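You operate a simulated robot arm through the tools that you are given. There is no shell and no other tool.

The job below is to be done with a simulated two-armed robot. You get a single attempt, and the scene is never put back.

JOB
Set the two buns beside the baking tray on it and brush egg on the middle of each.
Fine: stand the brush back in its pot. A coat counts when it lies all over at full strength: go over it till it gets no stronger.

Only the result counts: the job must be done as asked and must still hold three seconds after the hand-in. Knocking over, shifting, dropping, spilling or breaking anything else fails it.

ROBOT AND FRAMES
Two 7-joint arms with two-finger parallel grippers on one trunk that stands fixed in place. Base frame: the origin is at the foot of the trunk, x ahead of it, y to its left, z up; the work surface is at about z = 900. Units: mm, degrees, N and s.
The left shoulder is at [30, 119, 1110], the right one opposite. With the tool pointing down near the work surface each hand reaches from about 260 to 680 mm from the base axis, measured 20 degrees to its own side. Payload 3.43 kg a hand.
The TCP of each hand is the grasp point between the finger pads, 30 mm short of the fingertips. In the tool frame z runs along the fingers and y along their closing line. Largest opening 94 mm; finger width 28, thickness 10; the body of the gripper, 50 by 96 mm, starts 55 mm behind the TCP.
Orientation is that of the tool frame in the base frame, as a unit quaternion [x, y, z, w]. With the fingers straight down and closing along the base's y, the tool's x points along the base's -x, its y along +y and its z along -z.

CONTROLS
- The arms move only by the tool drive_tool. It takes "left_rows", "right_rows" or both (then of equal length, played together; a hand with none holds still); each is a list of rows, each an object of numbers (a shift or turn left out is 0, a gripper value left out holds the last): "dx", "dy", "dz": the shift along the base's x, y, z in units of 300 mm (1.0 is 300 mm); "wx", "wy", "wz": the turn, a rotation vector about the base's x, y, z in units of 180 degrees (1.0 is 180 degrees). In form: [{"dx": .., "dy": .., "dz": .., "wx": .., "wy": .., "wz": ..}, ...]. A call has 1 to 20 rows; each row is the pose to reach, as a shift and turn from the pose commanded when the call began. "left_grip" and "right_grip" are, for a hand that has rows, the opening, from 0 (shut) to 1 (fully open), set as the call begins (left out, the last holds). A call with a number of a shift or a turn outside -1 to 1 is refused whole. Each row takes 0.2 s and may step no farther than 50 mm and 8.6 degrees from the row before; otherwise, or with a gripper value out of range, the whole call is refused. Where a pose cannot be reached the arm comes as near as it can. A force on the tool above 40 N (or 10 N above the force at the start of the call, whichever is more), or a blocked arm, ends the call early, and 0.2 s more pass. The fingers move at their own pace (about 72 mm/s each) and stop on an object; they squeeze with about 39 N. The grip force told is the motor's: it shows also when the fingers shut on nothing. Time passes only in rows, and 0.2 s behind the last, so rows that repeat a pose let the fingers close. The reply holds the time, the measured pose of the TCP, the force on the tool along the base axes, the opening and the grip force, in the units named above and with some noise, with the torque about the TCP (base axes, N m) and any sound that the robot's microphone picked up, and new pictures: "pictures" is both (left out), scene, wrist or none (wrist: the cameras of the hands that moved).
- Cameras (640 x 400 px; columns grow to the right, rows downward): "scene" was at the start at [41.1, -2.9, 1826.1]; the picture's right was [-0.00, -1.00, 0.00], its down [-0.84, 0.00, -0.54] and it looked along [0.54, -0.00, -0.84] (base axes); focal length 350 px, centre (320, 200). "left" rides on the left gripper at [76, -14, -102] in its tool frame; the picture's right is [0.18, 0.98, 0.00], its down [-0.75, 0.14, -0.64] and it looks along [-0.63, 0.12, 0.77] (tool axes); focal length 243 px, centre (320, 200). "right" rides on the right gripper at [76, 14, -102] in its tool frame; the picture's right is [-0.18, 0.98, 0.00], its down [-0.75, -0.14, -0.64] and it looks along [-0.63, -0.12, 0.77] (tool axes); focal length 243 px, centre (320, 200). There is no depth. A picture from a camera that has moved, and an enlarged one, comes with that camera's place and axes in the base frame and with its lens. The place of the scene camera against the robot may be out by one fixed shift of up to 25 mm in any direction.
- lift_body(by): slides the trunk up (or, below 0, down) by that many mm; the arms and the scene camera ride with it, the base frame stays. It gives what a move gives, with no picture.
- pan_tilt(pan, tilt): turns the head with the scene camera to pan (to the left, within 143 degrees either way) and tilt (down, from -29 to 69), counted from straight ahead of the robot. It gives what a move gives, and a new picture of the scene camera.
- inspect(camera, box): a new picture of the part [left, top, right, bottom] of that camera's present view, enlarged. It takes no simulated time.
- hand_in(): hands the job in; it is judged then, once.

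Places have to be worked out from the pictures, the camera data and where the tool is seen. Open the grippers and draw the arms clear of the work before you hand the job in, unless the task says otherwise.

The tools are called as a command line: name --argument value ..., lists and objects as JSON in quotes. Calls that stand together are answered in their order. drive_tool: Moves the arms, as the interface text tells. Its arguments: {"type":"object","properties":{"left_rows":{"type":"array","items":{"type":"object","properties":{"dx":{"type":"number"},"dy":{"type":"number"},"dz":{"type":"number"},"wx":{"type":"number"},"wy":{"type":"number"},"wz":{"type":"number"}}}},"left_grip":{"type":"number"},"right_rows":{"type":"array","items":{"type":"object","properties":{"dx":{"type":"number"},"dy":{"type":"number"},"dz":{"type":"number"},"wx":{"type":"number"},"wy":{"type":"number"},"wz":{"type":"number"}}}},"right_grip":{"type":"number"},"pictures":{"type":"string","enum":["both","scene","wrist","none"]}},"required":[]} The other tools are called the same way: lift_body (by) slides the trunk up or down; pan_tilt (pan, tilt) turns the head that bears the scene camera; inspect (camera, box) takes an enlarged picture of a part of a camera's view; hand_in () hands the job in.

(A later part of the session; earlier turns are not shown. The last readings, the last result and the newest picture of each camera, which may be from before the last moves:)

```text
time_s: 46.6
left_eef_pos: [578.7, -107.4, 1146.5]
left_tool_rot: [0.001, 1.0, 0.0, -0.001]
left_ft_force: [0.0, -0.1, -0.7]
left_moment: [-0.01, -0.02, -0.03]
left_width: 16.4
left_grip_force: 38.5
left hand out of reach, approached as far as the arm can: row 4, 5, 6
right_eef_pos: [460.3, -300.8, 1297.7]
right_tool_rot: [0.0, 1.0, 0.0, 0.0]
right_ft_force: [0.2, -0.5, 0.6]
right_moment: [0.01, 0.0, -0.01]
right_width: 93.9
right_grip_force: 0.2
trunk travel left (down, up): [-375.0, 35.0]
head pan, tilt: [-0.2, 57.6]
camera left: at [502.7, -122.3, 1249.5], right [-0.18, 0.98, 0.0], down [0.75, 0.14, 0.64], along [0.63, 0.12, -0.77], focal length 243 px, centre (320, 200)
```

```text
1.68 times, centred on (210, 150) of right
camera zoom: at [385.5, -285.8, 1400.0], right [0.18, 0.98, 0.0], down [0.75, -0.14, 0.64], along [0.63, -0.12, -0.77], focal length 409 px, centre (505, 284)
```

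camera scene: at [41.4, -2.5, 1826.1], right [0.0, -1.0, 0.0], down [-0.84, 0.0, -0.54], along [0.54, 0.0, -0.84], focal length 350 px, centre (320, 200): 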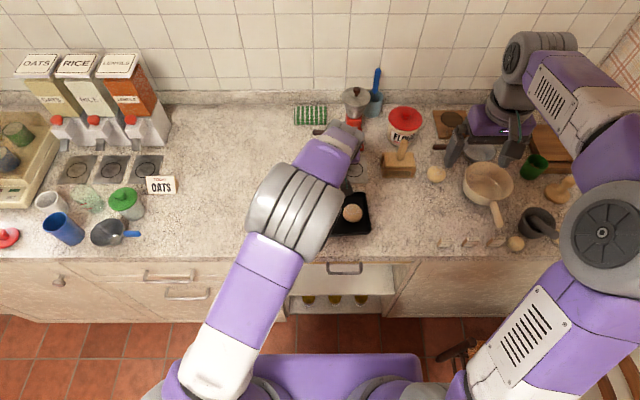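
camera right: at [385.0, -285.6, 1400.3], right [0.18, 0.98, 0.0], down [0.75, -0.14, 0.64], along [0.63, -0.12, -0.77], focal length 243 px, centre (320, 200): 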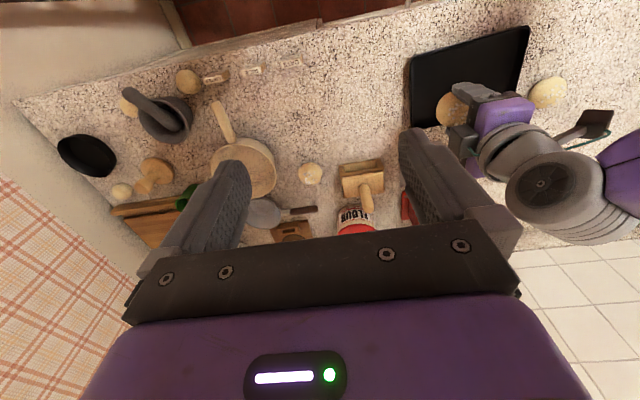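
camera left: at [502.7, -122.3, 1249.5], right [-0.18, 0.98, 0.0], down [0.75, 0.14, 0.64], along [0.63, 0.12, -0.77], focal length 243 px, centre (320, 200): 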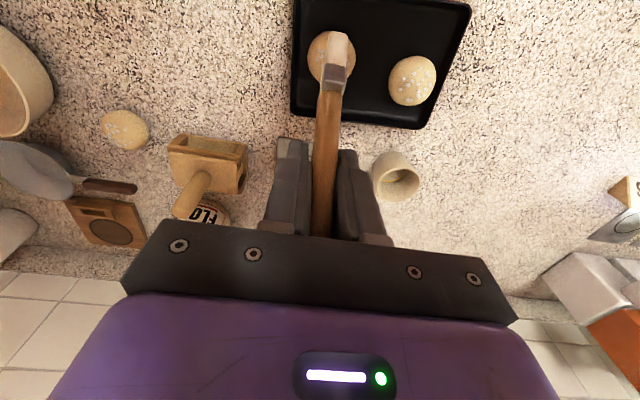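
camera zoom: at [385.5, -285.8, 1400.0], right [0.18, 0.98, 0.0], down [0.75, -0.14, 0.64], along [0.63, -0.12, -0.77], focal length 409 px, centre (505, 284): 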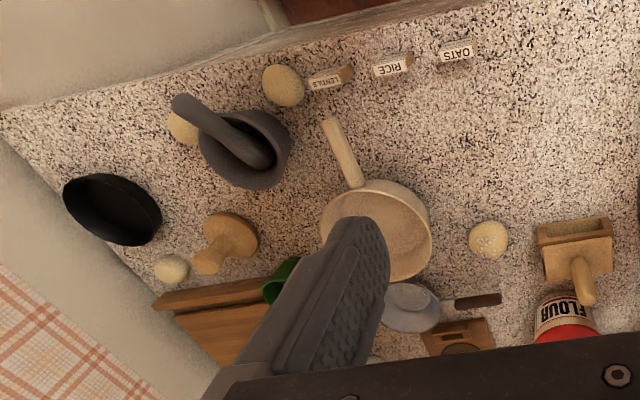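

I find no other egg vessel, so the pot is the likely source. I swing the left hand with the brush out to the left, over free counter, so both buns are unshadowed for a close comparison.

drive_tool --left_rows '[{"dy": 0.12, "dz": 0.02, "wy": -0.03}, {"dy": 0.24, "dz": 0.02, "wy": -0.06}, {"dy": 0.36, "dz": 0.02, "wy": -0.09}, {"dx": -0.05, "dy": 0.5, "dz": 0.02, "wy": -0.12}, {"dx": -0.1, "dy": 0.64, "dz": 0.02, "wy": -0.15}, {"dx": -0.15, "dy": 0.78, "dz": 0.0, "wy": -0.1667}, {"dx": -0.2, "dy": 0.92, "dz": 0.0, "wy": -0.1667}, {"dx": -0.2, "dy": 1.0, "dz": 0.0, "wy": -0.1667}, {"dx": -0.2, "dy": 1.0, "dz": 0.0, "wy": -0.1667}]' --left_grip 0.0 --pictures "both"

inspect --camera "scene" --box '[300, 190, 375, 240]'

inspect --camera "right" --box '[400, 40, 540, 140]'

inspect --camera "scene" --box '[290, 150, 335, 195]'

```text
time_s: 48.6
left_eef_pos: [743.1, 215.1, 1187.1]
left_tool_rot: [0.001, 0.966, -0.001, 0.257]
left_ft_force: [0.3, -0.3, -0.8]
left_moment: [0.02, -0.04, 0.02]
left_width: 16.3
left_grip_force: 38.6
left hand out of reach, approached as far as the arm can: row 1, 2, 3, 4, 5, 6, 7, 8, 9
right_eef_pos: [460.7, -299.6, 1297.2]
right_tool_rot: [0.0, 1.0, 0.0, 0.0]
right_ft_force: [-1.0, -0.2, 0.6]
right_moment: [-0.08, 0.01, 0.0]
right_width: 93.9
right_grip_force: 0.1
trunk travel left (down, up): [-375.0, 35.0]
head pan, tilt: [-0.2, 57.6]
camera scene: at [40.7, -0.3, 1826.2], right [0.0, -1.0, 0.0], down [-0.84, 0.0, -0.54], along [0.54, 0.0, -0.84], focal length 350 px, centre (320, 200)
camera left: at [624.9, 200.8, 1238.8], right [-0.16, 0.98, -0.09], down [0.33, 0.14, 0.93], along [0.93, 0.12, -0.35], focal length 243 px, centre (320, 200)
```

scene: 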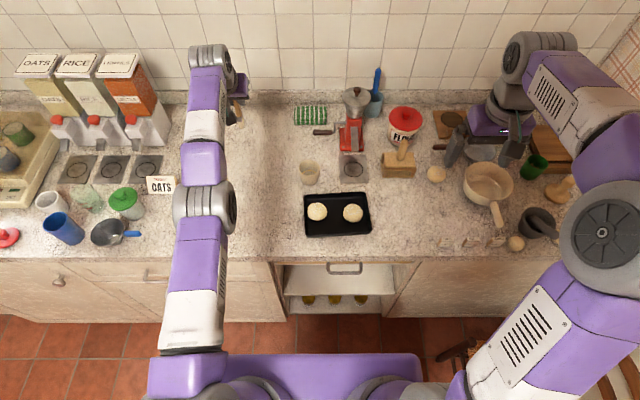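
left: 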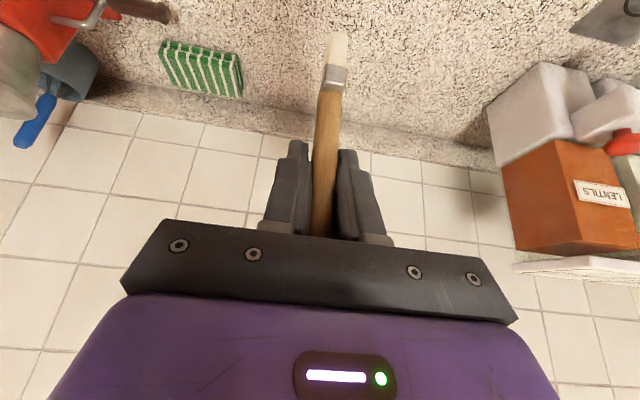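

```text
8.00 times, centred on (338, 215) of scene
camera zoom: at [40.7, -0.3, 1826.2], right [0.0, -1.0, 0.0], down [-0.84, 0.0, -0.54], along [0.54, 0.0, -0.84], focal length 2802 px, centre (180, 80)
```

zoom: 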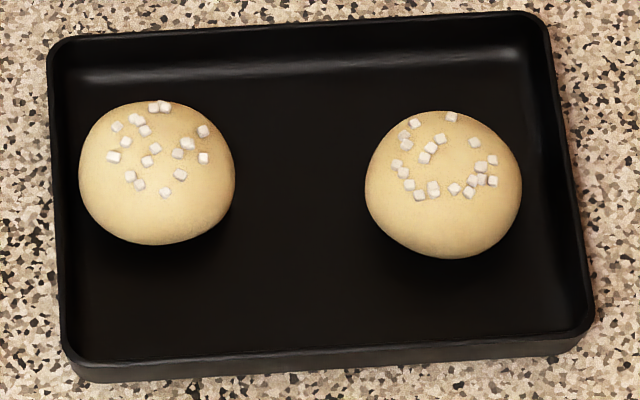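

```text
4.00 times, centred on (470, 90) of right
camera zoom: at [384.8, -284.1, 1400.6], right [0.18, 0.98, 0.0], down [0.75, -0.14, 0.64], along [0.63, -0.12, -0.77], focal length 970 px, centre (-280, 640)
```

zoom: 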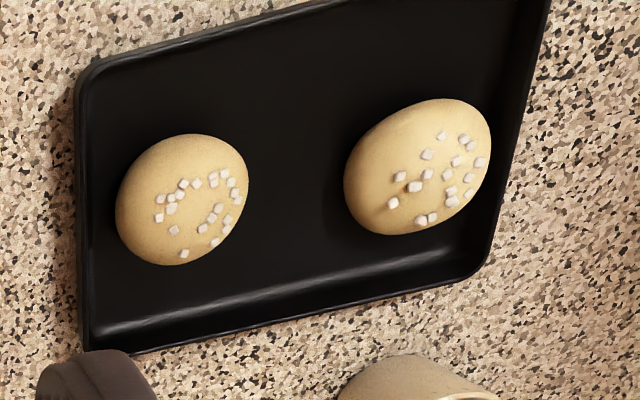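

```text
8.89 times, centred on (312, 172) of scene
camera zoom: at [40.7, -0.3, 1826.2], right [0.0, -1.0, 0.0], down [-0.84, 0.0, -0.54], along [0.54, 0.0, -0.84], focal length 3114 px, centre (387, 444)
```

zoom: 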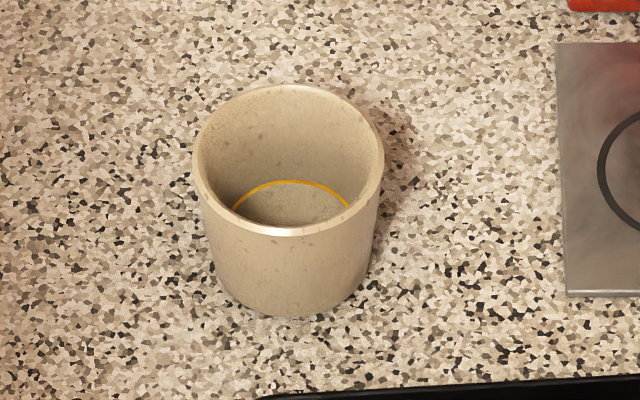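

The arm drifted to (743,215,1187), because the earlier out-of-reach command seems to have carried over, so I must be careful. Before moving, I use the free view to compare the two bun tops at the highest zoom.

inspect --camera "scene" --box '[305, 198, 333, 222]'

inspect --camera "scene" --box '[340, 200, 368, 224]'

inspect --camera "left" --box '[300, 20, 370, 110]'

```text
16.00 times, centred on (319, 210) of scene
camera zoom: at [40.7, -0.3, 1826.2], right [0.0, -1.0, 0.0], down [-0.84, 0.0, -0.54], along [0.54, 0.0, -0.84], focal length 5605 px, centre (336, 40)
```

zoom: 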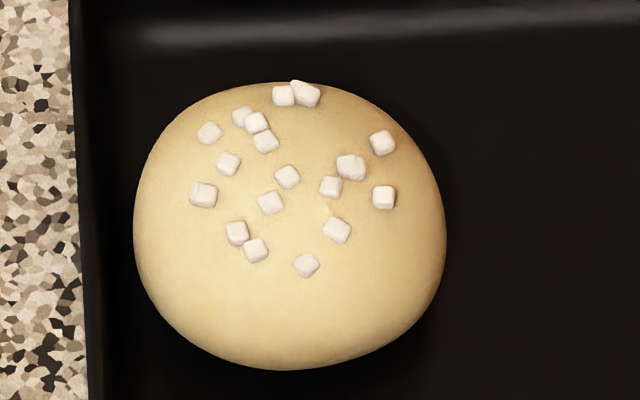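

```text
16.00 times, centred on (354, 212) of scene
camera zoom: at [40.7, -0.3, 1826.2], right [0.0, -1.0, 0.0], down [-0.84, 0.0, -0.54], along [0.54, 0.0, -0.84], focal length 5605 px, centre (-224, 8)
```

zoom: 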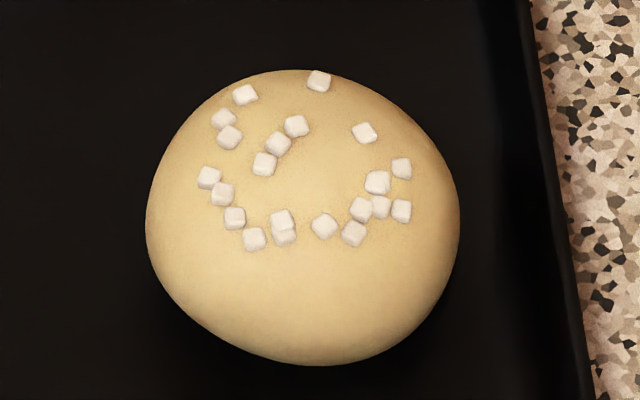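

```text
4.44 times, centred on (335, 65) of left
camera zoom: at [624.9, 200.8, 1238.8], right [-0.16, 0.98, -0.09], down [0.33, 0.14, 0.93], along [0.93, 0.12, -0.35], focal length 1078 px, centre (253, 800)
```

zoom: 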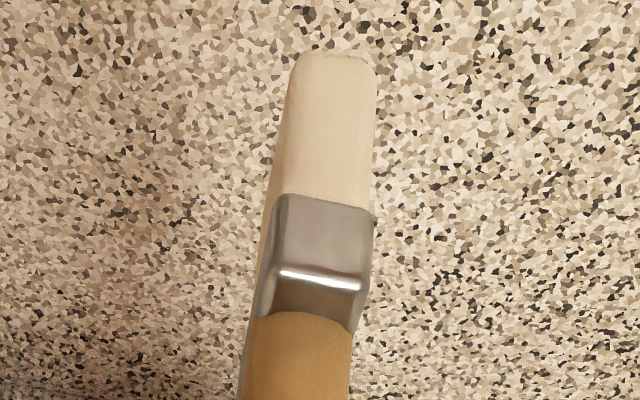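

There may be the faintest mark on bun L, but nothing like a full coat. I first send a null move to learn where the left hand's commanded pose really is.

drive_tool --left_rows '[{}]' --left_grip 0.0 --pictures "none"

```text
time_s: 49.0
left_eef_pos: [742.4, 213.1, 1185.9]
left_tool_rot: [0.0, 0.966, 0.0, 0.258]
left_ft_force: [-0.3, 0.6, -1.0]
left_moment: [0.0, 0.01, 0.0]
left_width: 16.2
left_grip_force: 39.1
right_eef_pos: [462.1, -302.2, 1297.0]
right_tool_rot: [0.0, 1.0, 0.0, -0.001]
right_ft_force: [0.1, 0.5, 0.0]
right_moment: [-0.01, 0.02, 0.0]
right_width: 94.2
right_grip_force: 0.1
trunk travel left (down, up): [-375.0, 35.0]
head pan, tilt: [-0.2, 57.6]
```

The null move was accepted, so the commanded pose now matches the hand at (742,213,1186). I bring the brush back above the pot to dip it again before trying once more.

drive_tool --left_rows '[{"dx": -0.06, "dy": -0.05, "dz": -0.03}, {"dx": -0.12, "dy": -0.15, "dz": -0.07}, {"dx": -0.15, "dy": -0.27, "dz": -0.12}, {"dx": -0.151, "dy": -0.39, "dz": -0.17}, {"dx": -0.151, "dy": -0.5, "dz": -0.22}, {"dx": -0.151, "dy": -0.597, "dz": -0.253}, {"dx": -0.151, "dy": -0.597, "dz": -0.253}]' --left_grip 0.0 --pictures "both"

inspect --camera "left" --box '[260, 0, 420, 120]'

```text
time_s: 50.6
left_eef_pos: [705.1, 21.7, 1122.5]
left_tool_rot: [0.002, 0.962, -0.003, 0.273]
left_ft_force: [-8.0, 3.7, -15.8]
left_moment: [-0.19, -1.1, -0.15]
left_width: 16.1
left_grip_force: 38.9
left hand out of reach, approached as far as the arm can: row 1, 2, 3, 4, 5, 6
right_eef_pos: [455.0, -301.7, 1299.7]
right_tool_rot: [0.0, 1.0, 0.0, 0.003]
right_ft_force: [-1.4, -0.6, -0.9]
right_moment: [-0.01, -0.1, 0.0]
right_width: 93.7
right_grip_force: 0.0
trunk travel left (down, up): [-375.0, 35.0]
head pan, tilt: [-0.2, 57.6]
camera scene: at [33.2, -3.9, 1826.4], right [0.0, -1.0, 0.0], down [-0.84, 0.0, -0.54], along [0.54, 0.0, -0.84], focal length 350 px, centre (320, 200)
camera left: at [585.1, 7.3, 1171.9], right [-0.15, 0.98, -0.1], down [0.3, 0.14, 0.94], along [0.94, 0.11, -0.32], focal length 243 px, centre (320, 200)
```

scene: 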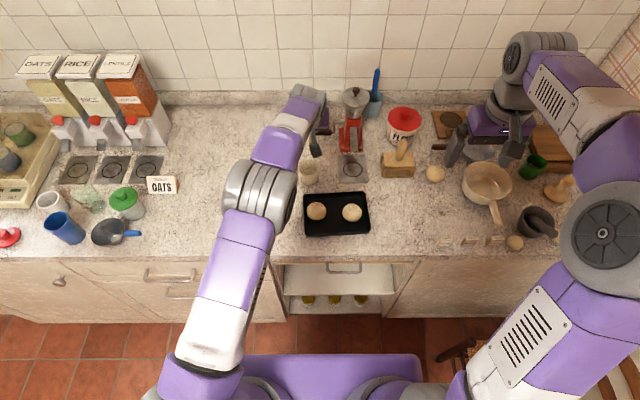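
left: 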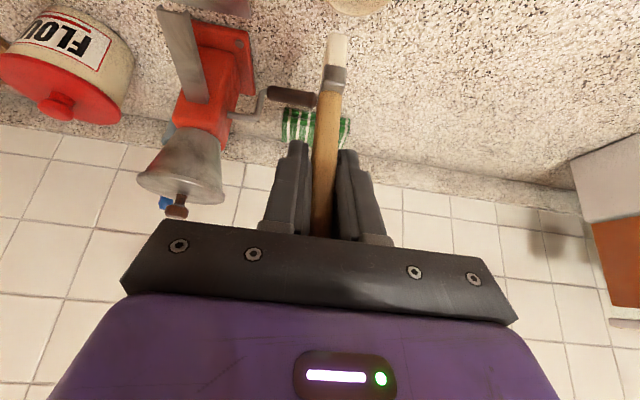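

```text
3.33 times, centred on (340, 60) of left
camera zoom: at [585.1, 7.3, 1171.9], right [-0.15, 0.98, -0.1], down [0.3, 0.14, 0.94], along [0.94, 0.11, -0.32], focal length 809 px, centre (253, 667)
```

zoom: 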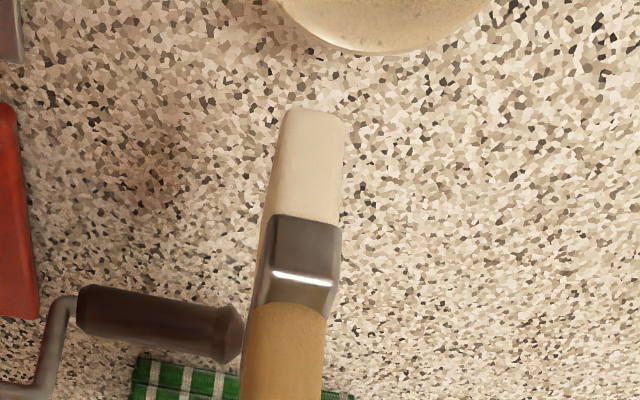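

The forces look like a fast swing still settling. I hold still to let the arm come to rest and read the pose.

drive_tool --left_rows '[{}, {}, {}]' --left_grip 0.0 --pictures "both"

inspect --camera "scene" --box '[270, 80, 400, 250]'

```text
time_s: 51.4
left_eef_pos: [701.5, 25.6, 1110.9]
left_tool_rot: [0.0, 0.966, 0.0, 0.259]
left_ft_force: [0.4, 0.4, 0.2]
left_moment: [0.0, 0.0, 0.03]
left_width: 16.1
left_grip_force: 38.8
right_eef_pos: [462.7, -301.6, 1295.7]
right_tool_rot: [0.001, 1.0, 0.0, 0.0]
right_ft_force: [-1.0, 0.0, 0.0]
right_moment: [-0.03, 0.01, -0.02]
right_width: 94.1
right_grip_force: 0.0
trunk travel left (down, up): [-375.0, 35.0]
head pan, tilt: [-0.2, 57.6]
camera scene: at [42.1, -3.2, 1826.1], right [0.0, -1.0, 0.0], down [-0.84, 0.0, -0.54], along [0.54, 0.0, -0.84], focal length 350 px, centre (320, 200)
camera left: at [585.0, 10.6, 1163.0], right [-0.16, 0.98, -0.09], down [0.33, 0.14, 0.93], along [0.93, 0.12, -0.35], focal length 243 px, centre (320, 200)
```

scene: 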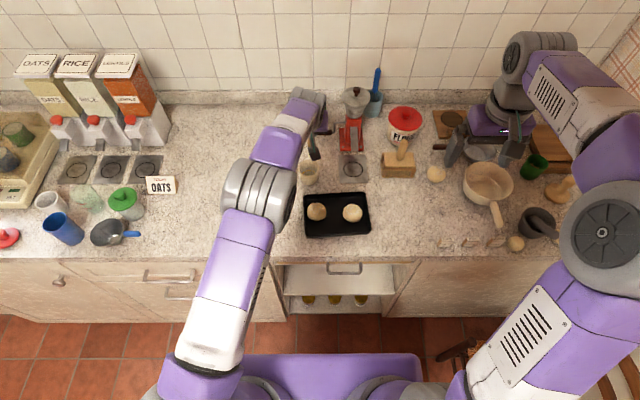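
left: 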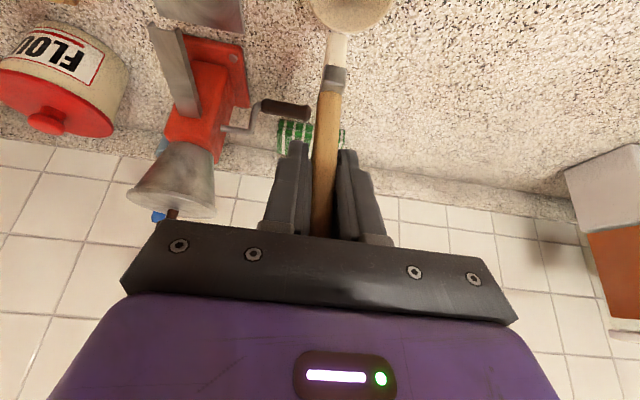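

```text
2.35 times, centred on (335, 165) of scene
camera zoom: at [42.1, -3.2, 1826.1], right [0.0, -1.0, 0.0], down [-0.84, 0.0, -0.54], along [0.54, 0.0, -0.84], focal length 824 px, centre (285, 282)
```

zoom: 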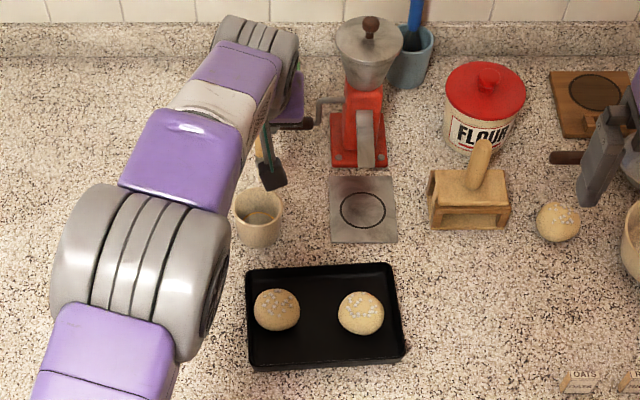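

It has settled at (701.5,25.6,1111) with no load. I align with the spot where I drew the brush out, (699,34.4), and check before lowering.

drive_tool --left_rows '[{"dx": -0.004, "dy": 0.015}, {"dx": -0.0077, "dy": 0.0293, "dz": -0.02}, {"dx": -0.0077, "dy": 0.0293, "dz": -0.03}, {"dx": -0.0077, "dy": 0.0293, "dz": -0.03}]' --left_grip 0.0 --pictures "wrist"

inspect --camera "left" --box '[260, 0, 420, 120]'

```text
time_s: 52.4
left_eef_pos: [701.3, 34.8, 1103.6]
left_tool_rot: [-0.001, 0.966, 0.001, 0.259]
left_ft_force: [0.9, -1.1, -0.4]
left_moment: [0.0, -0.01, 0.02]
left_width: 16.4
left_grip_force: 38.9
right_eef_pos: [461.0, -302.0, 1297.5]
right_tool_rot: [0.0, 1.0, 0.0, 0.0]
right_ft_force: [-0.2, -0.5, -0.6]
right_moment: [0.02, 0.01, -0.03]
right_width: 94.1
right_grip_force: 0.2
trunk travel left (down, up): [-375.0, 35.0]
head pan, tilt: [-0.2, 57.6]
camera left: at [582.8, 20.5, 1155.0], right [-0.16, 0.98, -0.09], down [0.33, 0.14, 0.93], along [0.93, 0.12, -0.35], focal length 243 px, centre (320, 200)
```

left: 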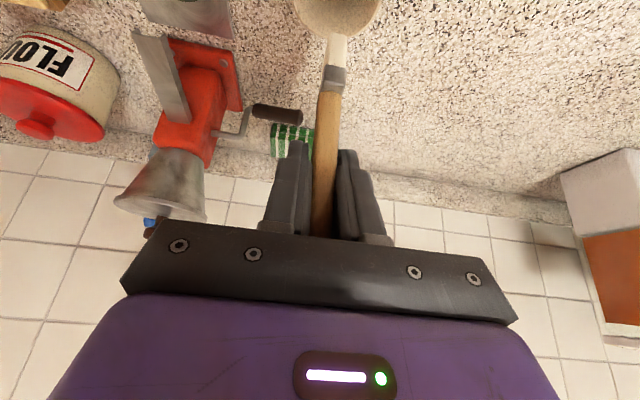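

```text
3.33 times, centred on (340, 60) of left
camera zoom: at [582.8, 20.5, 1155.0], right [-0.16, 0.98, -0.09], down [0.33, 0.14, 0.93], along [0.93, 0.12, -0.35], focal length 809 px, centre (253, 667)
```

zoom: 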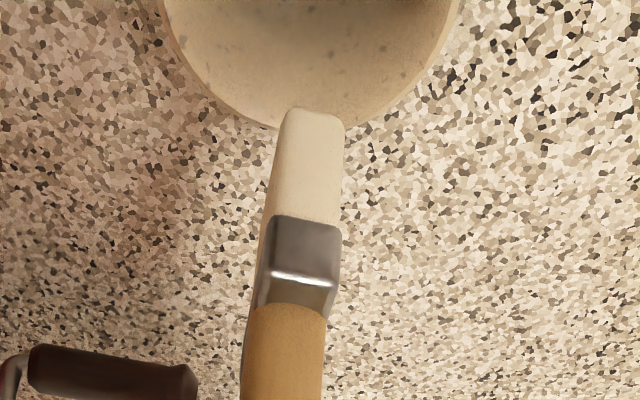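

The bristles line up with the pot as when they came out. I lower the brush to its original depth and dip it, watching for contact.

drive_tool --left_rows '[{"dx": -0.006, "dz": -0.07}, {"dx": -0.006, "dz": -0.15}, {"dx": -0.006, "dz": -0.22}, {"dx": -0.006, "dz": -0.27}, {"dx": -0.006, "dz": -0.3}, {"dx": -0.006, "dz": -0.313}, {"dx": -0.006, "dz": -0.313}, {"dx": -0.006, "dz": -0.313}]' --left_grip 0.0 --pictures "both"

inspect --camera "left" --box '[250, 0, 410, 140]'

```text
time_s: 54.2
left_eef_pos: [701.1, 35.8, 1011.3]
left_tool_rot: [0.0, 0.966, 0.0, 0.259]
left_ft_force: [-0.4, 0.4, 0.2]
left_moment: [0.0, -0.01, -0.01]
left_width: 16.3
left_grip_force: 39.2
right_eef_pos: [460.6, -301.6, 1297.1]
right_tool_rot: [0.0, 1.0, 0.0, 0.0]
right_ft_force: [-0.2, -0.7, 0.3]
right_moment: [0.02, 0.02, 0.02]
right_width: 94.2
right_grip_force: 0.0
trunk travel left (down, up): [-375.0, 35.0]
head pan, tilt: [-0.2, 57.6]
camera scene: at [41.2, -2.9, 1826.1], right [0.0, -1.0, 0.0], down [-0.84, 0.0, -0.54], along [0.54, 0.0, -0.84], focal length 350 px, centre (320, 200)
camera left: at [582.0, 21.1, 1062.5], right [-0.16, 0.98, -0.09], down [0.33, 0.14, 0.93], along [0.93, 0.12, -0.35], focal length 243 px, centre (320, 200)
```

scene: 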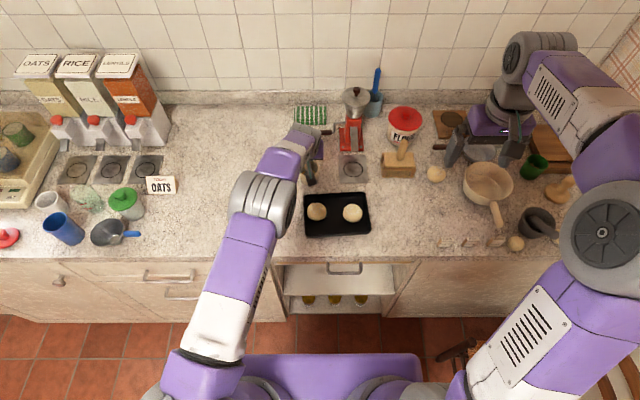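
left: 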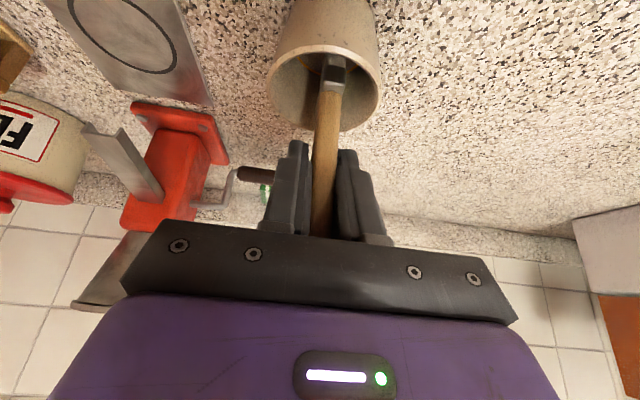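

```text
2.86 times, centred on (330, 70) of left
camera zoom: at [582.0, 21.1, 1062.5], right [-0.16, 0.98, -0.09], down [0.33, 0.14, 0.93], along [0.93, 0.12, -0.35], focal length 693 px, centre (291, 571)
```

zoom: 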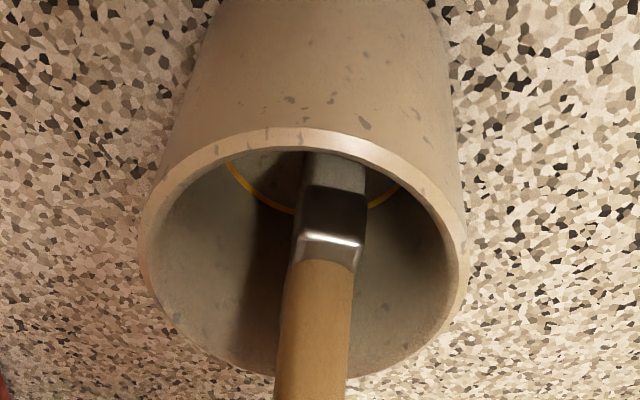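

The bristles are inside the pot near their old depth, with no contact yet. I lower gently until they just touch bottom, dwell, and make a small swirl to load the brush.

drive_tool --left_rows '[{"dz": -0.005}, {"dz": -0.01}, {"dz": -0.01}, {"dx": 0.01, "dz": -0.008}, {"dx": 0.01, "dy": 0.01, "dz": -0.008}, {"dx": -0.01, "dy": 0.01, "dz": -0.008}, {"dx": -0.01, "dy": -0.01, "dz": -0.008}, {"dx": 0.01, "dy": -0.01, "dz": -0.008}, {"dz": -0.008}, {"dz": -0.008}]' --left_grip 0.0 --pictures "none"

```text
time_s: 56.4
left_eef_pos: [698.0, 32.9, 1009.4]
left_tool_rot: [0.0, 0.965, -0.001, 0.261]
left_ft_force: [2.6, -2.2, 15.8]
left_moment: [-0.18, -0.17, 0.01]
left_width: 16.0
left_grip_force: 39.3
right_eef_pos: [460.7, -301.0, 1297.5]
right_tool_rot: [0.0, 1.0, 0.0, 0.001]
right_ft_force: [0.3, 0.1, -0.1]
right_moment: [-0.01, 0.0, -0.02]
right_width: 94.2
right_grip_force: 0.1
trunk travel left (down, up): [-375.0, 35.0]
head pan, tilt: [-0.2, 57.6]
```

The bristles press on the pot's bottom with 15.8 N, more than I want. I lift straight up and check that the pot has not moved.

drive_tool --left_rows '[{"dz": 0.02}, {"dz": 0.07}, {"dz": 0.14}, {"dz": 0.22}, {"dz": 0.3}, {"dz": 0.31}, {"dz": 0.31}]' --left_grip 0.0 --pictures "both"

inspect --camera "left" --box '[260, 0, 420, 120]'

inspect --camera "scene" --box '[290, 135, 340, 190]'

inspect --camera "right" --box '[440, 90, 560, 200]'

```text
time_s: 58.0
left_eef_pos: [700.7, 33.9, 1101.5]
left_tool_rot: [0.0, 0.966, 0.0, 0.258]
left_ft_force: [0.4, -0.4, -1.0]
left_moment: [-0.01, -0.03, 0.02]
left_width: 16.5
left_grip_force: 39.0
right_eef_pos: [461.8, -300.2, 1295.4]
right_tool_rot: [0.0, 1.0, 0.0, -0.001]
right_ft_force: [-0.8, -0.1, 0.4]
right_moment: [0.02, -0.01, -0.01]
right_width: 93.7
right_grip_force: 0.1
trunk travel left (down, up): [-375.0, 35.0]
head pan, tilt: [-0.2, 57.6]
camera scene: at [40.9, -2.9, 1826.1], right [0.0, -1.0, 0.0], down [-0.84, 0.0, -0.54], along [0.54, 0.0, -0.84], focal length 350 px, centre (320, 200)
camera left: at [581.8, 19.4, 1152.4], right [-0.16, 0.98, -0.09], down [0.33, 0.14, 0.93], along [0.93, 0.12, -0.35], focal length 243 px, centre (320, 200)
```

scene: 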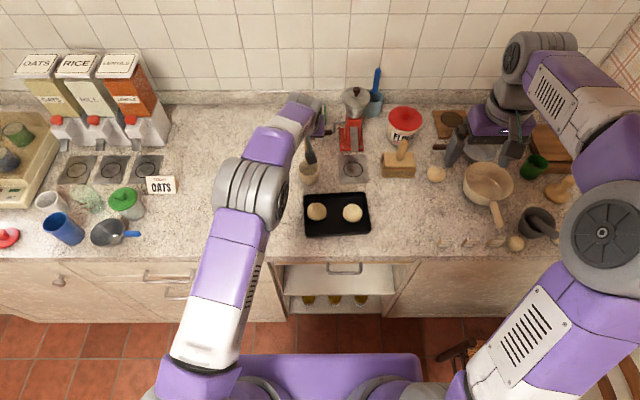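
left: 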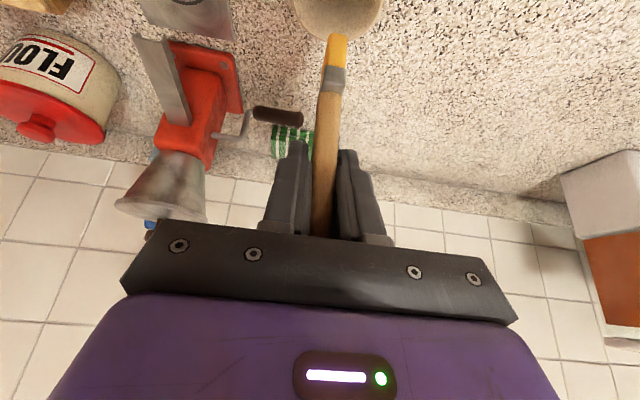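

```text
3.33 times, centred on (340, 60) of left
camera zoom: at [581.8, 19.4, 1152.4], right [-0.16, 0.98, -0.09], down [0.33, 0.14, 0.93], along [0.93, 0.12, -0.35], focal length 809 px, centre (253, 667)
```

zoom: 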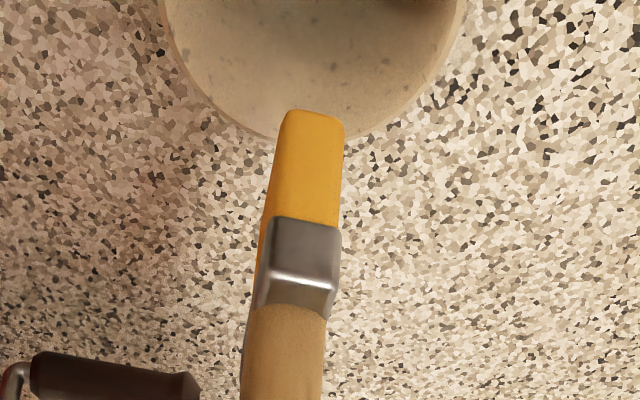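

```text
7.27 times, centred on (315, 162) of scene
camera zoom: at [40.9, -2.9, 1826.1], right [0.0, -1.0, 0.0], down [-0.84, 0.0, -0.54], along [0.54, 0.0, -0.84], focal length 2548 px, centre (356, 473)
```

zoom: 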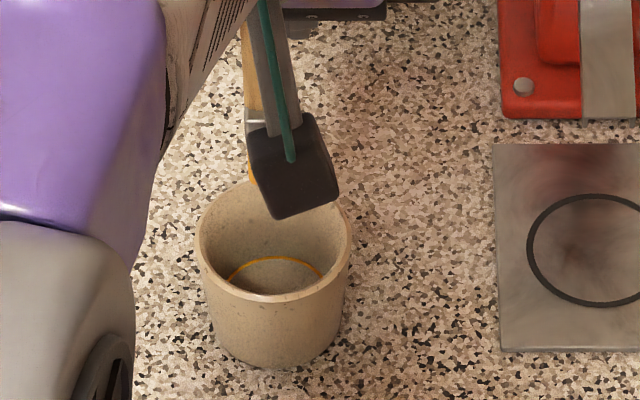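

```text
3.64 times, centred on (500, 145) of right
camera zoom: at [385.1, -286.1, 1400.1], right [0.18, 0.98, 0.0], down [0.75, -0.14, 0.64], along [0.63, -0.12, -0.77], focal length 882 px, centre (-334, 400)
```

zoom: 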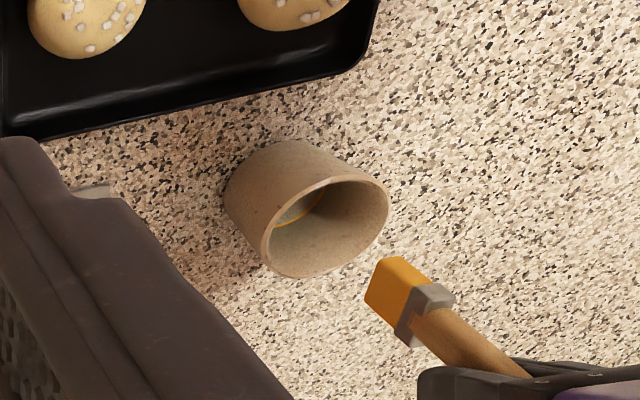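

Now the bristles are bright yellow: this press-and-dip loaded the brush, and the pot is where it was. I carry the loaded brush over bun L, which I now place at (560.5,6.5), and stop above it to check alignment.

drive_tool --left_rows '[{"dx": -0.08, "dy": -0.016, "wy": -0.005}, {"dx": -0.16, "dy": -0.032, "wy": -0.01}, {"dx": -0.24, "dy": -0.048, "dz": -0.01, "wy": -0.02}, {"dx": -0.32, "dy": -0.064, "dz": -0.03, "wy": -0.03}, {"dx": -0.4, "dy": -0.08, "dz": -0.07, "wy": -0.035}, {"dx": -0.45, "dy": -0.091, "dz": -0.11, "wy": -0.035}, {"dx": -0.467, "dy": -0.091, "dz": -0.138, "wy": -0.035}, {"dx": -0.467, "dy": -0.091, "dz": -0.138, "wy": -0.035}]' --left_grip 0.0 --pictures "wrist"

inspect --camera "left" --box '[250, 0, 410, 110]'

inspect --camera "right" --box '[400, 40, 560, 150]'

```text
time_s: 59.8
left_eef_pos: [561.3, 9.6, 1057.4]
left_tool_rot: [0.0, 0.95, 0.0, 0.312]
left_ft_force: [0.0, 0.2, -0.2]
left_moment: [0.0, 0.02, 0.02]
left_width: 16.3
left_grip_force: 38.7
right_eef_pos: [460.8, -301.3, 1296.0]
right_tool_rot: [0.001, 1.0, 0.0, 0.001]
right_ft_force: [-0.4, -0.5, 0.6]
right_moment: [-0.01, -0.01, 0.02]
right_width: 94.1
right_grip_force: 0.1
trunk travel left (down, up): [-375.0, 35.0]
head pan, tilt: [-0.2, 57.6]
camera left: at [437.6, -6.2, 1096.8], right [-0.15, 0.98, -0.11], down [0.23, 0.14, 0.96], along [0.96, 0.12, -0.24], focal length 243 px, centre (320, 200)
```

left: 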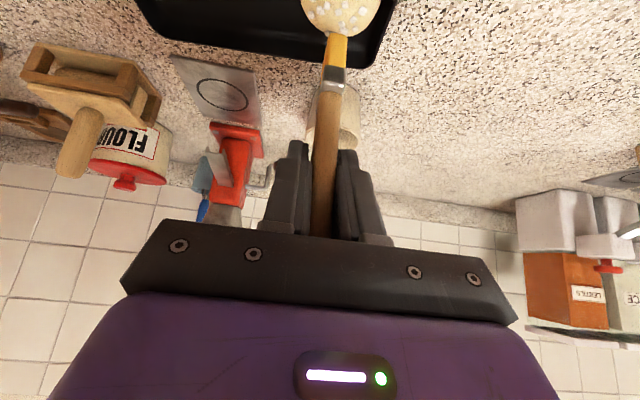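

```text
3.64 times, centred on (330, 55) of left
camera zoom: at [437.6, -6.2, 1096.8], right [-0.15, 0.98, -0.11], down [0.23, 0.14, 0.96], along [0.96, 0.12, -0.24], focal length 882 px, centre (284, 727)
```

zoom: 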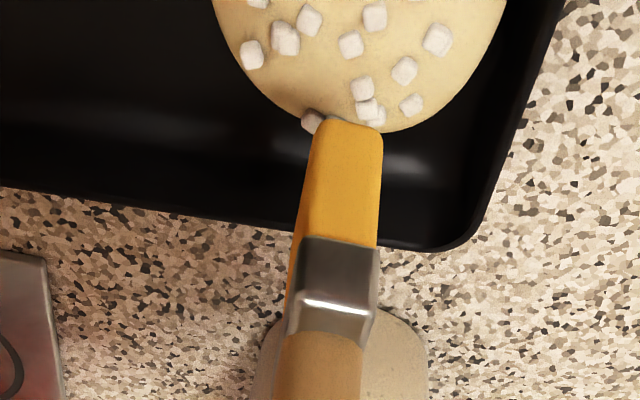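

```text
3.64 times, centred on (480, 95) of right
camera zoom: at [385.1, -286.1, 1400.1], right [0.18, 0.98, 0.0], down [0.75, -0.14, 0.64], along [0.63, -0.12, -0.77], focal length 882 px, centre (-262, 582)
```

zoom: 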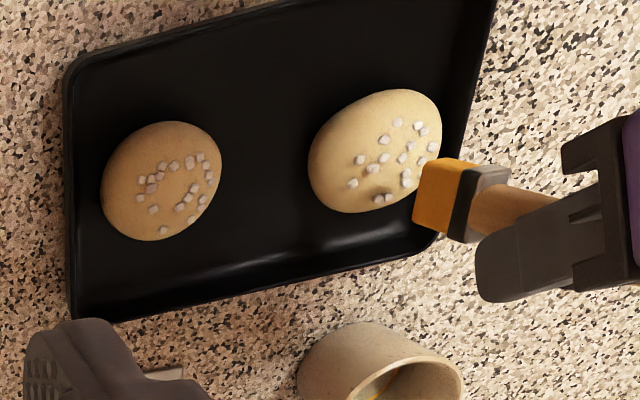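

The tip is within 1–2 mm of bun L's middle. I shift 1.5 mm in y and lower to just above the known contact height of z≈1036.

drive_tool --left_rows '[{"dy": -0.005, "dz": -0.025}, {"dy": -0.005, "dz": -0.05}, {"dy": -0.005, "dz": -0.065}, {"dy": -0.005, "dz": -0.068}, {"dy": -0.005, "dz": -0.071}, {"dy": -0.005, "dz": -0.071}]' --left_grip 0.0 --pictures "none"

inspect --camera "left" --box '[250, 0, 410, 110]'

inspect --camera "right" --box '[460, 40, 560, 120]'

```text
time_s: 61.2
left_eef_pos: [559.4, 5.8, 1037.3]
left_tool_rot: [0.0, 0.951, 0.0, 0.311]
left_ft_force: [0.1, 0.4, -0.1]
left_moment: [0.0, 0.01, -0.02]
left_width: 16.1
left_grip_force: 38.8
right_eef_pos: [461.3, -301.8, 1296.1]
right_tool_rot: [0.0, 1.0, 0.001, 0.0]
right_ft_force: [-0.5, 0.4, 0.4]
right_moment: [-0.01, -0.02, 0.0]
right_width: 94.1
right_grip_force: 0.1
trunk travel left (down, up): [-375.0, 35.0]
head pan, tilt: [-0.2, 57.6]
```

```text
3.64 times, centred on (330, 55) of left
camera zoom: at [436.7, -9.0, 1075.3], right [-0.15, 0.98, -0.11], down [0.23, 0.14, 0.96], along [0.96, 0.12, -0.24], focal length 882 px, centre (284, 727)
```

zoom: 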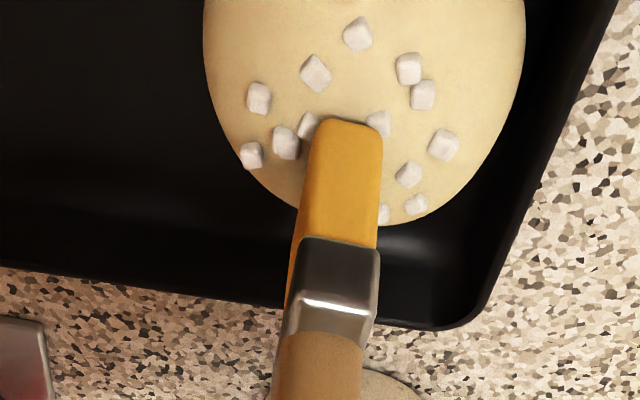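

```text
5.00 times, centred on (510, 80) of right
camera zoom: at [385.2, -286.0, 1400.0], right [0.18, 0.98, 0.0], down [0.75, -0.14, 0.64], along [0.63, -0.12, -0.77], focal length 1213 px, centre (-630, 800)
```

zoom: 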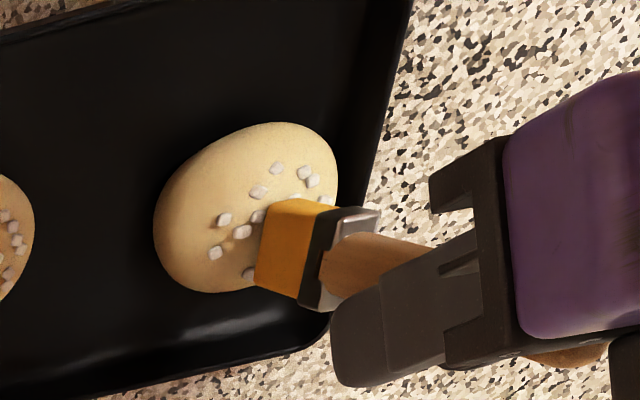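

The tip is over the bun's middle and just clear of it. I lower in small steps until I feel light contact.

drive_tool --left_rows '[{"dz": -0.004}, {"dz": -0.008}, {"dz": -0.008}]' --left_grip 0.0 --pictures "none"

inspect --camera "right" --box '[460, 40, 560, 120]'

```text
time_s: 62.0
left_eef_pos: [558.7, 5.6, 1035.7]
left_tool_rot: [0.001, 0.95, 0.0, 0.312]
left_ft_force: [-0.8, 0.1, 2.2]
left_moment: [-0.02, 0.02, 0.0]
left_width: 16.3
left_grip_force: 38.7
right_eef_pos: [460.4, -302.8, 1297.3]
right_tool_rot: [0.0, 1.0, 0.0, 0.0]
right_ft_force: [0.2, 0.8, 0.4]
right_moment: [-0.01, -0.02, 0.01]
right_width: 93.9
right_grip_force: 0.0
trunk travel left (down, up): [-375.0, 35.0]
head pan, tilt: [-0.2, 57.6]
```

```text
5.00 times, centred on (510, 80) of right
camera zoom: at [385.0, -286.0, 1400.2], right [0.18, 0.98, 0.0], down [0.75, -0.14, 0.64], along [0.63, -0.12, -0.77], focal length 1213 px, centre (-630, 800)
```

zoom: 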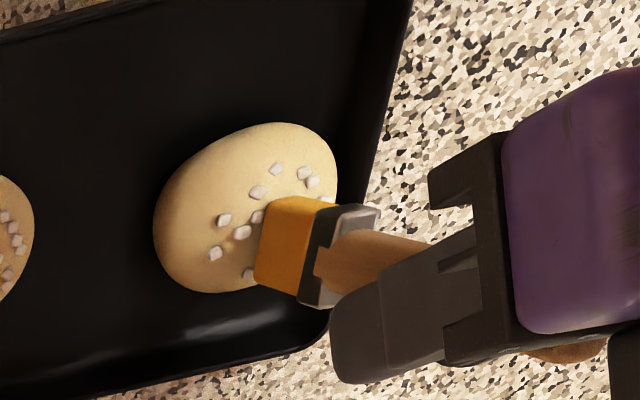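

Light contact of 2.2 N. I press about half a millimetre more and make small slow strokes, ±5 mm in y and ±6 mm in x at constant height, then lift and look.

drive_tool --left_rows '[{"dz": -0.002}, {"dy": 0.01, "dz": -0.002}, {"dy": 0.017, "dz": -0.002}, {"dy": 0.007, "dz": -0.002}, {"dy": -0.003, "dz": -0.002}, {"dy": -0.013, "dz": -0.002}, {"dy": -0.017, "dz": -0.002}, {"dy": -0.007, "dz": -0.002}, {"dz": -0.002}, {"dx": -0.01, "dz": -0.002}, {"dx": -0.02, "dz": -0.002}, {"dx": -0.01, "dz": -0.002}, {"dz": -0.002}, {"dx": 0.01, "dz": -0.002}, {"dz": -0.002}, {"dz": 0.03}, {"dz": 0.08}, {"dz": 0.08}]' --left_grip 0.0 --pictures "none"

inspect --camera "right" --box '[460, 40, 560, 120]'

inspect --camera "left" --box '[250, 0, 410, 110]'

```text
time_s: 65.8
left_eef_pos: [560.4, 6.2, 1058.1]
left_tool_rot: [-0.001, 0.95, 0.0, 0.311]
left_ft_force: [-0.6, 0.0, -1.0]
left_moment: [0.0, 0.01, 0.01]
left_width: 16.0
left_grip_force: 39.3
right_eef_pos: [461.9, -301.4, 1297.8]
right_tool_rot: [0.0, 1.0, 0.0, 0.0]
right_ft_force: [-0.1, 0.7, -0.6]
right_moment: [-0.01, 0.02, 0.04]
right_width: 93.8
right_grip_force: 0.0
trunk travel left (down, up): [-375.0, 35.0]
head pan, tilt: [-0.2, 57.6]
```

```text
5.00 times, centred on (510, 80) of right
camera zoom: at [385.6, -286.1, 1399.9], right [0.18, 0.98, 0.0], down [0.75, -0.14, 0.64], along [0.63, -0.12, -0.77], focal length 1213 px, centre (-630, 800)
```

zoom: 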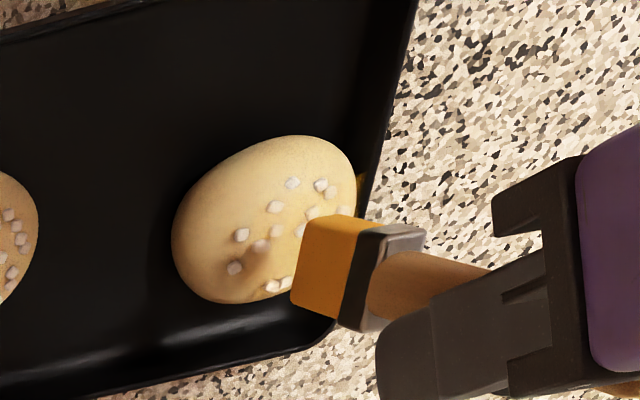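

```text
3.64 times, centred on (330, 55) of left
camera zoom: at [436.9, -8.5, 1096.5], right [-0.15, 0.98, -0.11], down [0.23, 0.14, 0.96], along [0.96, 0.12, -0.24], focal length 882 px, centre (284, 727)
```

zoom: 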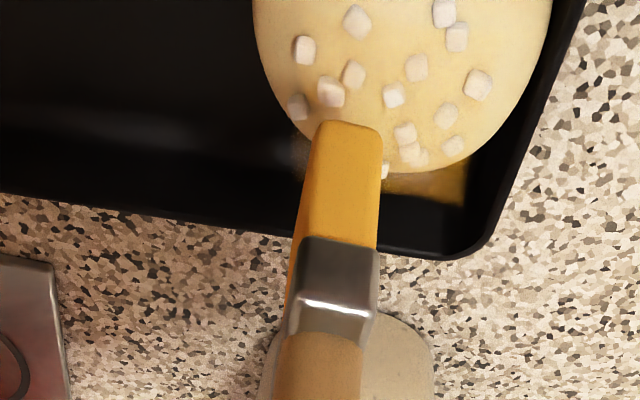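

Egg is now going on: I see yellow on the bun and also a yellow patch in the tray's corner behind it, and the bun has slid about 5 mm more toward the rim. I raise the brush and move back over the pot to look at everything clearly.

drive_tool --left_rows '[{"dz": 0.07}, {"dz": 0.14}, {"dx": 0.08, "dy": 0.016, "dz": 0.14, "wy": 0.005}, {"dx": 0.16, "dy": 0.032, "dz": 0.14, "wy": 0.01}, {"dx": 0.24, "dy": 0.048, "dz": 0.14, "wy": 0.015}, {"dx": 0.32, "dy": 0.064, "dz": 0.14, "wy": 0.025}, {"dx": 0.4, "dy": 0.08, "dz": 0.14, "wy": 0.035}, {"dx": 0.46, "dy": 0.092, "dz": 0.14, "wy": 0.035}, {"dx": 0.46, "dy": 0.092, "dz": 0.14, "wy": 0.035}]' --left_grip 0.0 --pictures "both"

inspect --camera "scene" --box '[300, 190, 375, 240]'

inspect --camera "right" --box '[400, 20, 560, 140]'

inspect --camera "scene" --box '[305, 195, 333, 222]'

```text
time_s: 67.8
left_eef_pos: [697.4, 33.0, 1101.1]
left_tool_rot: [0.001, 0.966, -0.001, 0.258]
left_ft_force: [-0.1, 0.3, -1.0]
left_moment: [-0.02, -0.03, 0.0]
left_width: 16.2
left_grip_force: 39.2
right_eef_pos: [461.3, -301.5, 1297.6]
right_tool_rot: [0.0, 1.0, 0.0, 0.0]
right_ft_force: [-0.2, 0.5, 0.9]
right_moment: [0.01, -0.04, -0.03]
right_width: 94.1
right_grip_force: 0.0
trunk travel left (down, up): [-375.0, 35.0]
head pan, tilt: [-0.2, 57.6]
camera scene: at [40.6, -2.9, 1826.2], right [0.0, -1.0, 0.0], down [-0.84, 0.0, -0.54], along [0.54, 0.0, -0.84], focal length 350 px, centre (320, 200)
camera left: at [580.5, 18.8, 1152.5], right [-0.16, 0.98, -0.09], down [0.33, 0.14, 0.93], along [0.93, 0.12, -0.35], focal length 243 px, centre (320, 200)
```

scene: 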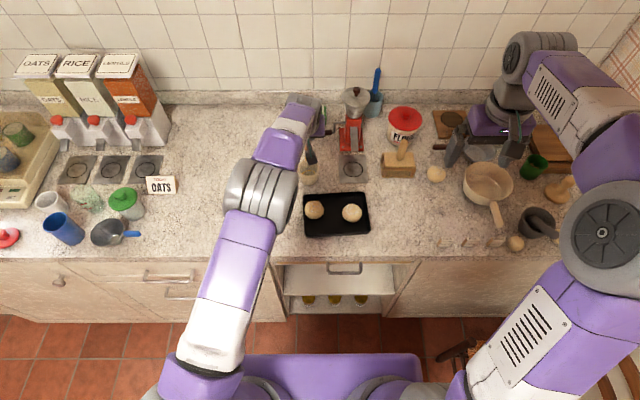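
left: 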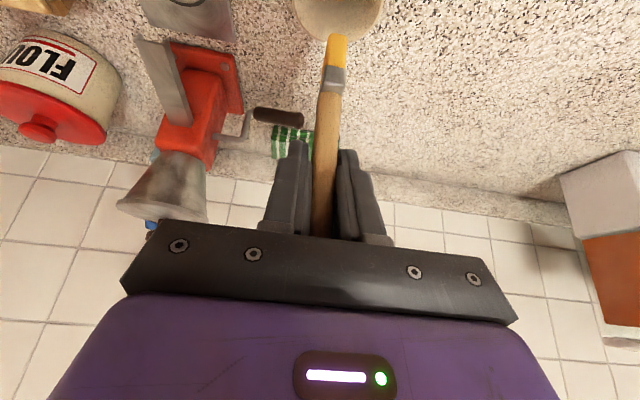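

```text
8.00 times, centred on (338, 215) of scene
camera zoom: at [40.6, -2.9, 1826.2], right [0.0, -1.0, 0.0], down [-0.84, 0.0, -0.54], along [0.54, 0.0, -0.84], focal length 2802 px, centre (180, 80)
```

zoom: 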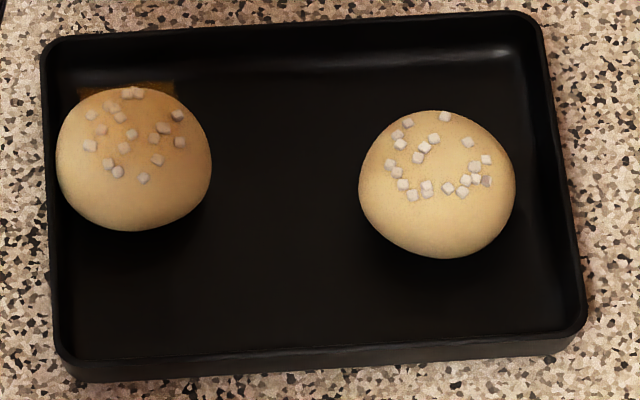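

```text
3.33 times, centred on (480, 80) of right
camera zoom: at [384.8, -286.1, 1400.2], right [0.18, 0.98, 0.0], down [0.75, -0.14, 0.64], along [0.63, -0.12, -0.77], focal length 809 px, centre (-213, 600)
```

zoom: 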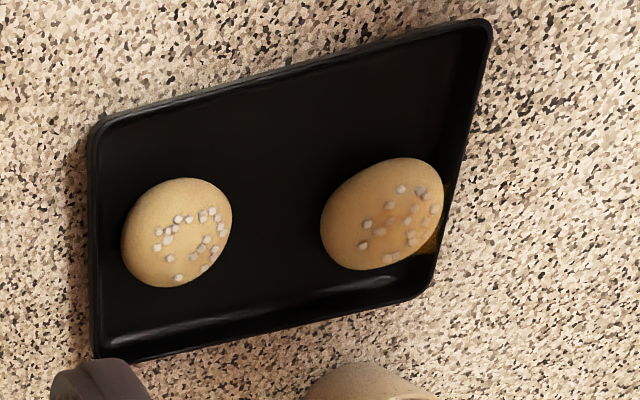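

```text
14.81 times, centred on (319, 208) of scene
camera zoom: at [40.6, -2.9, 1826.2], right [0.0, -1.0, 0.0], down [-0.84, 0.0, -0.54], along [0.54, 0.0, -0.84], focal length 5190 px, centre (335, 74)
```

zoom: 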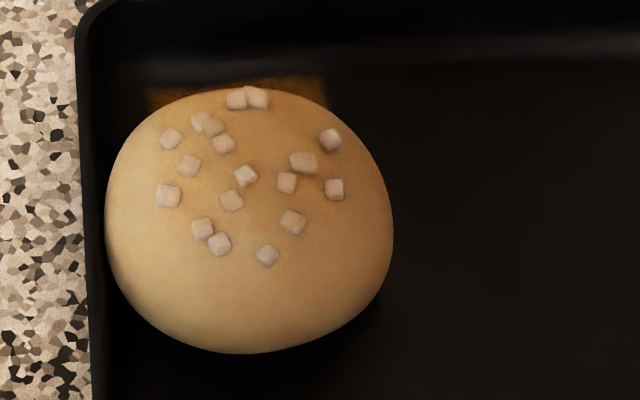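

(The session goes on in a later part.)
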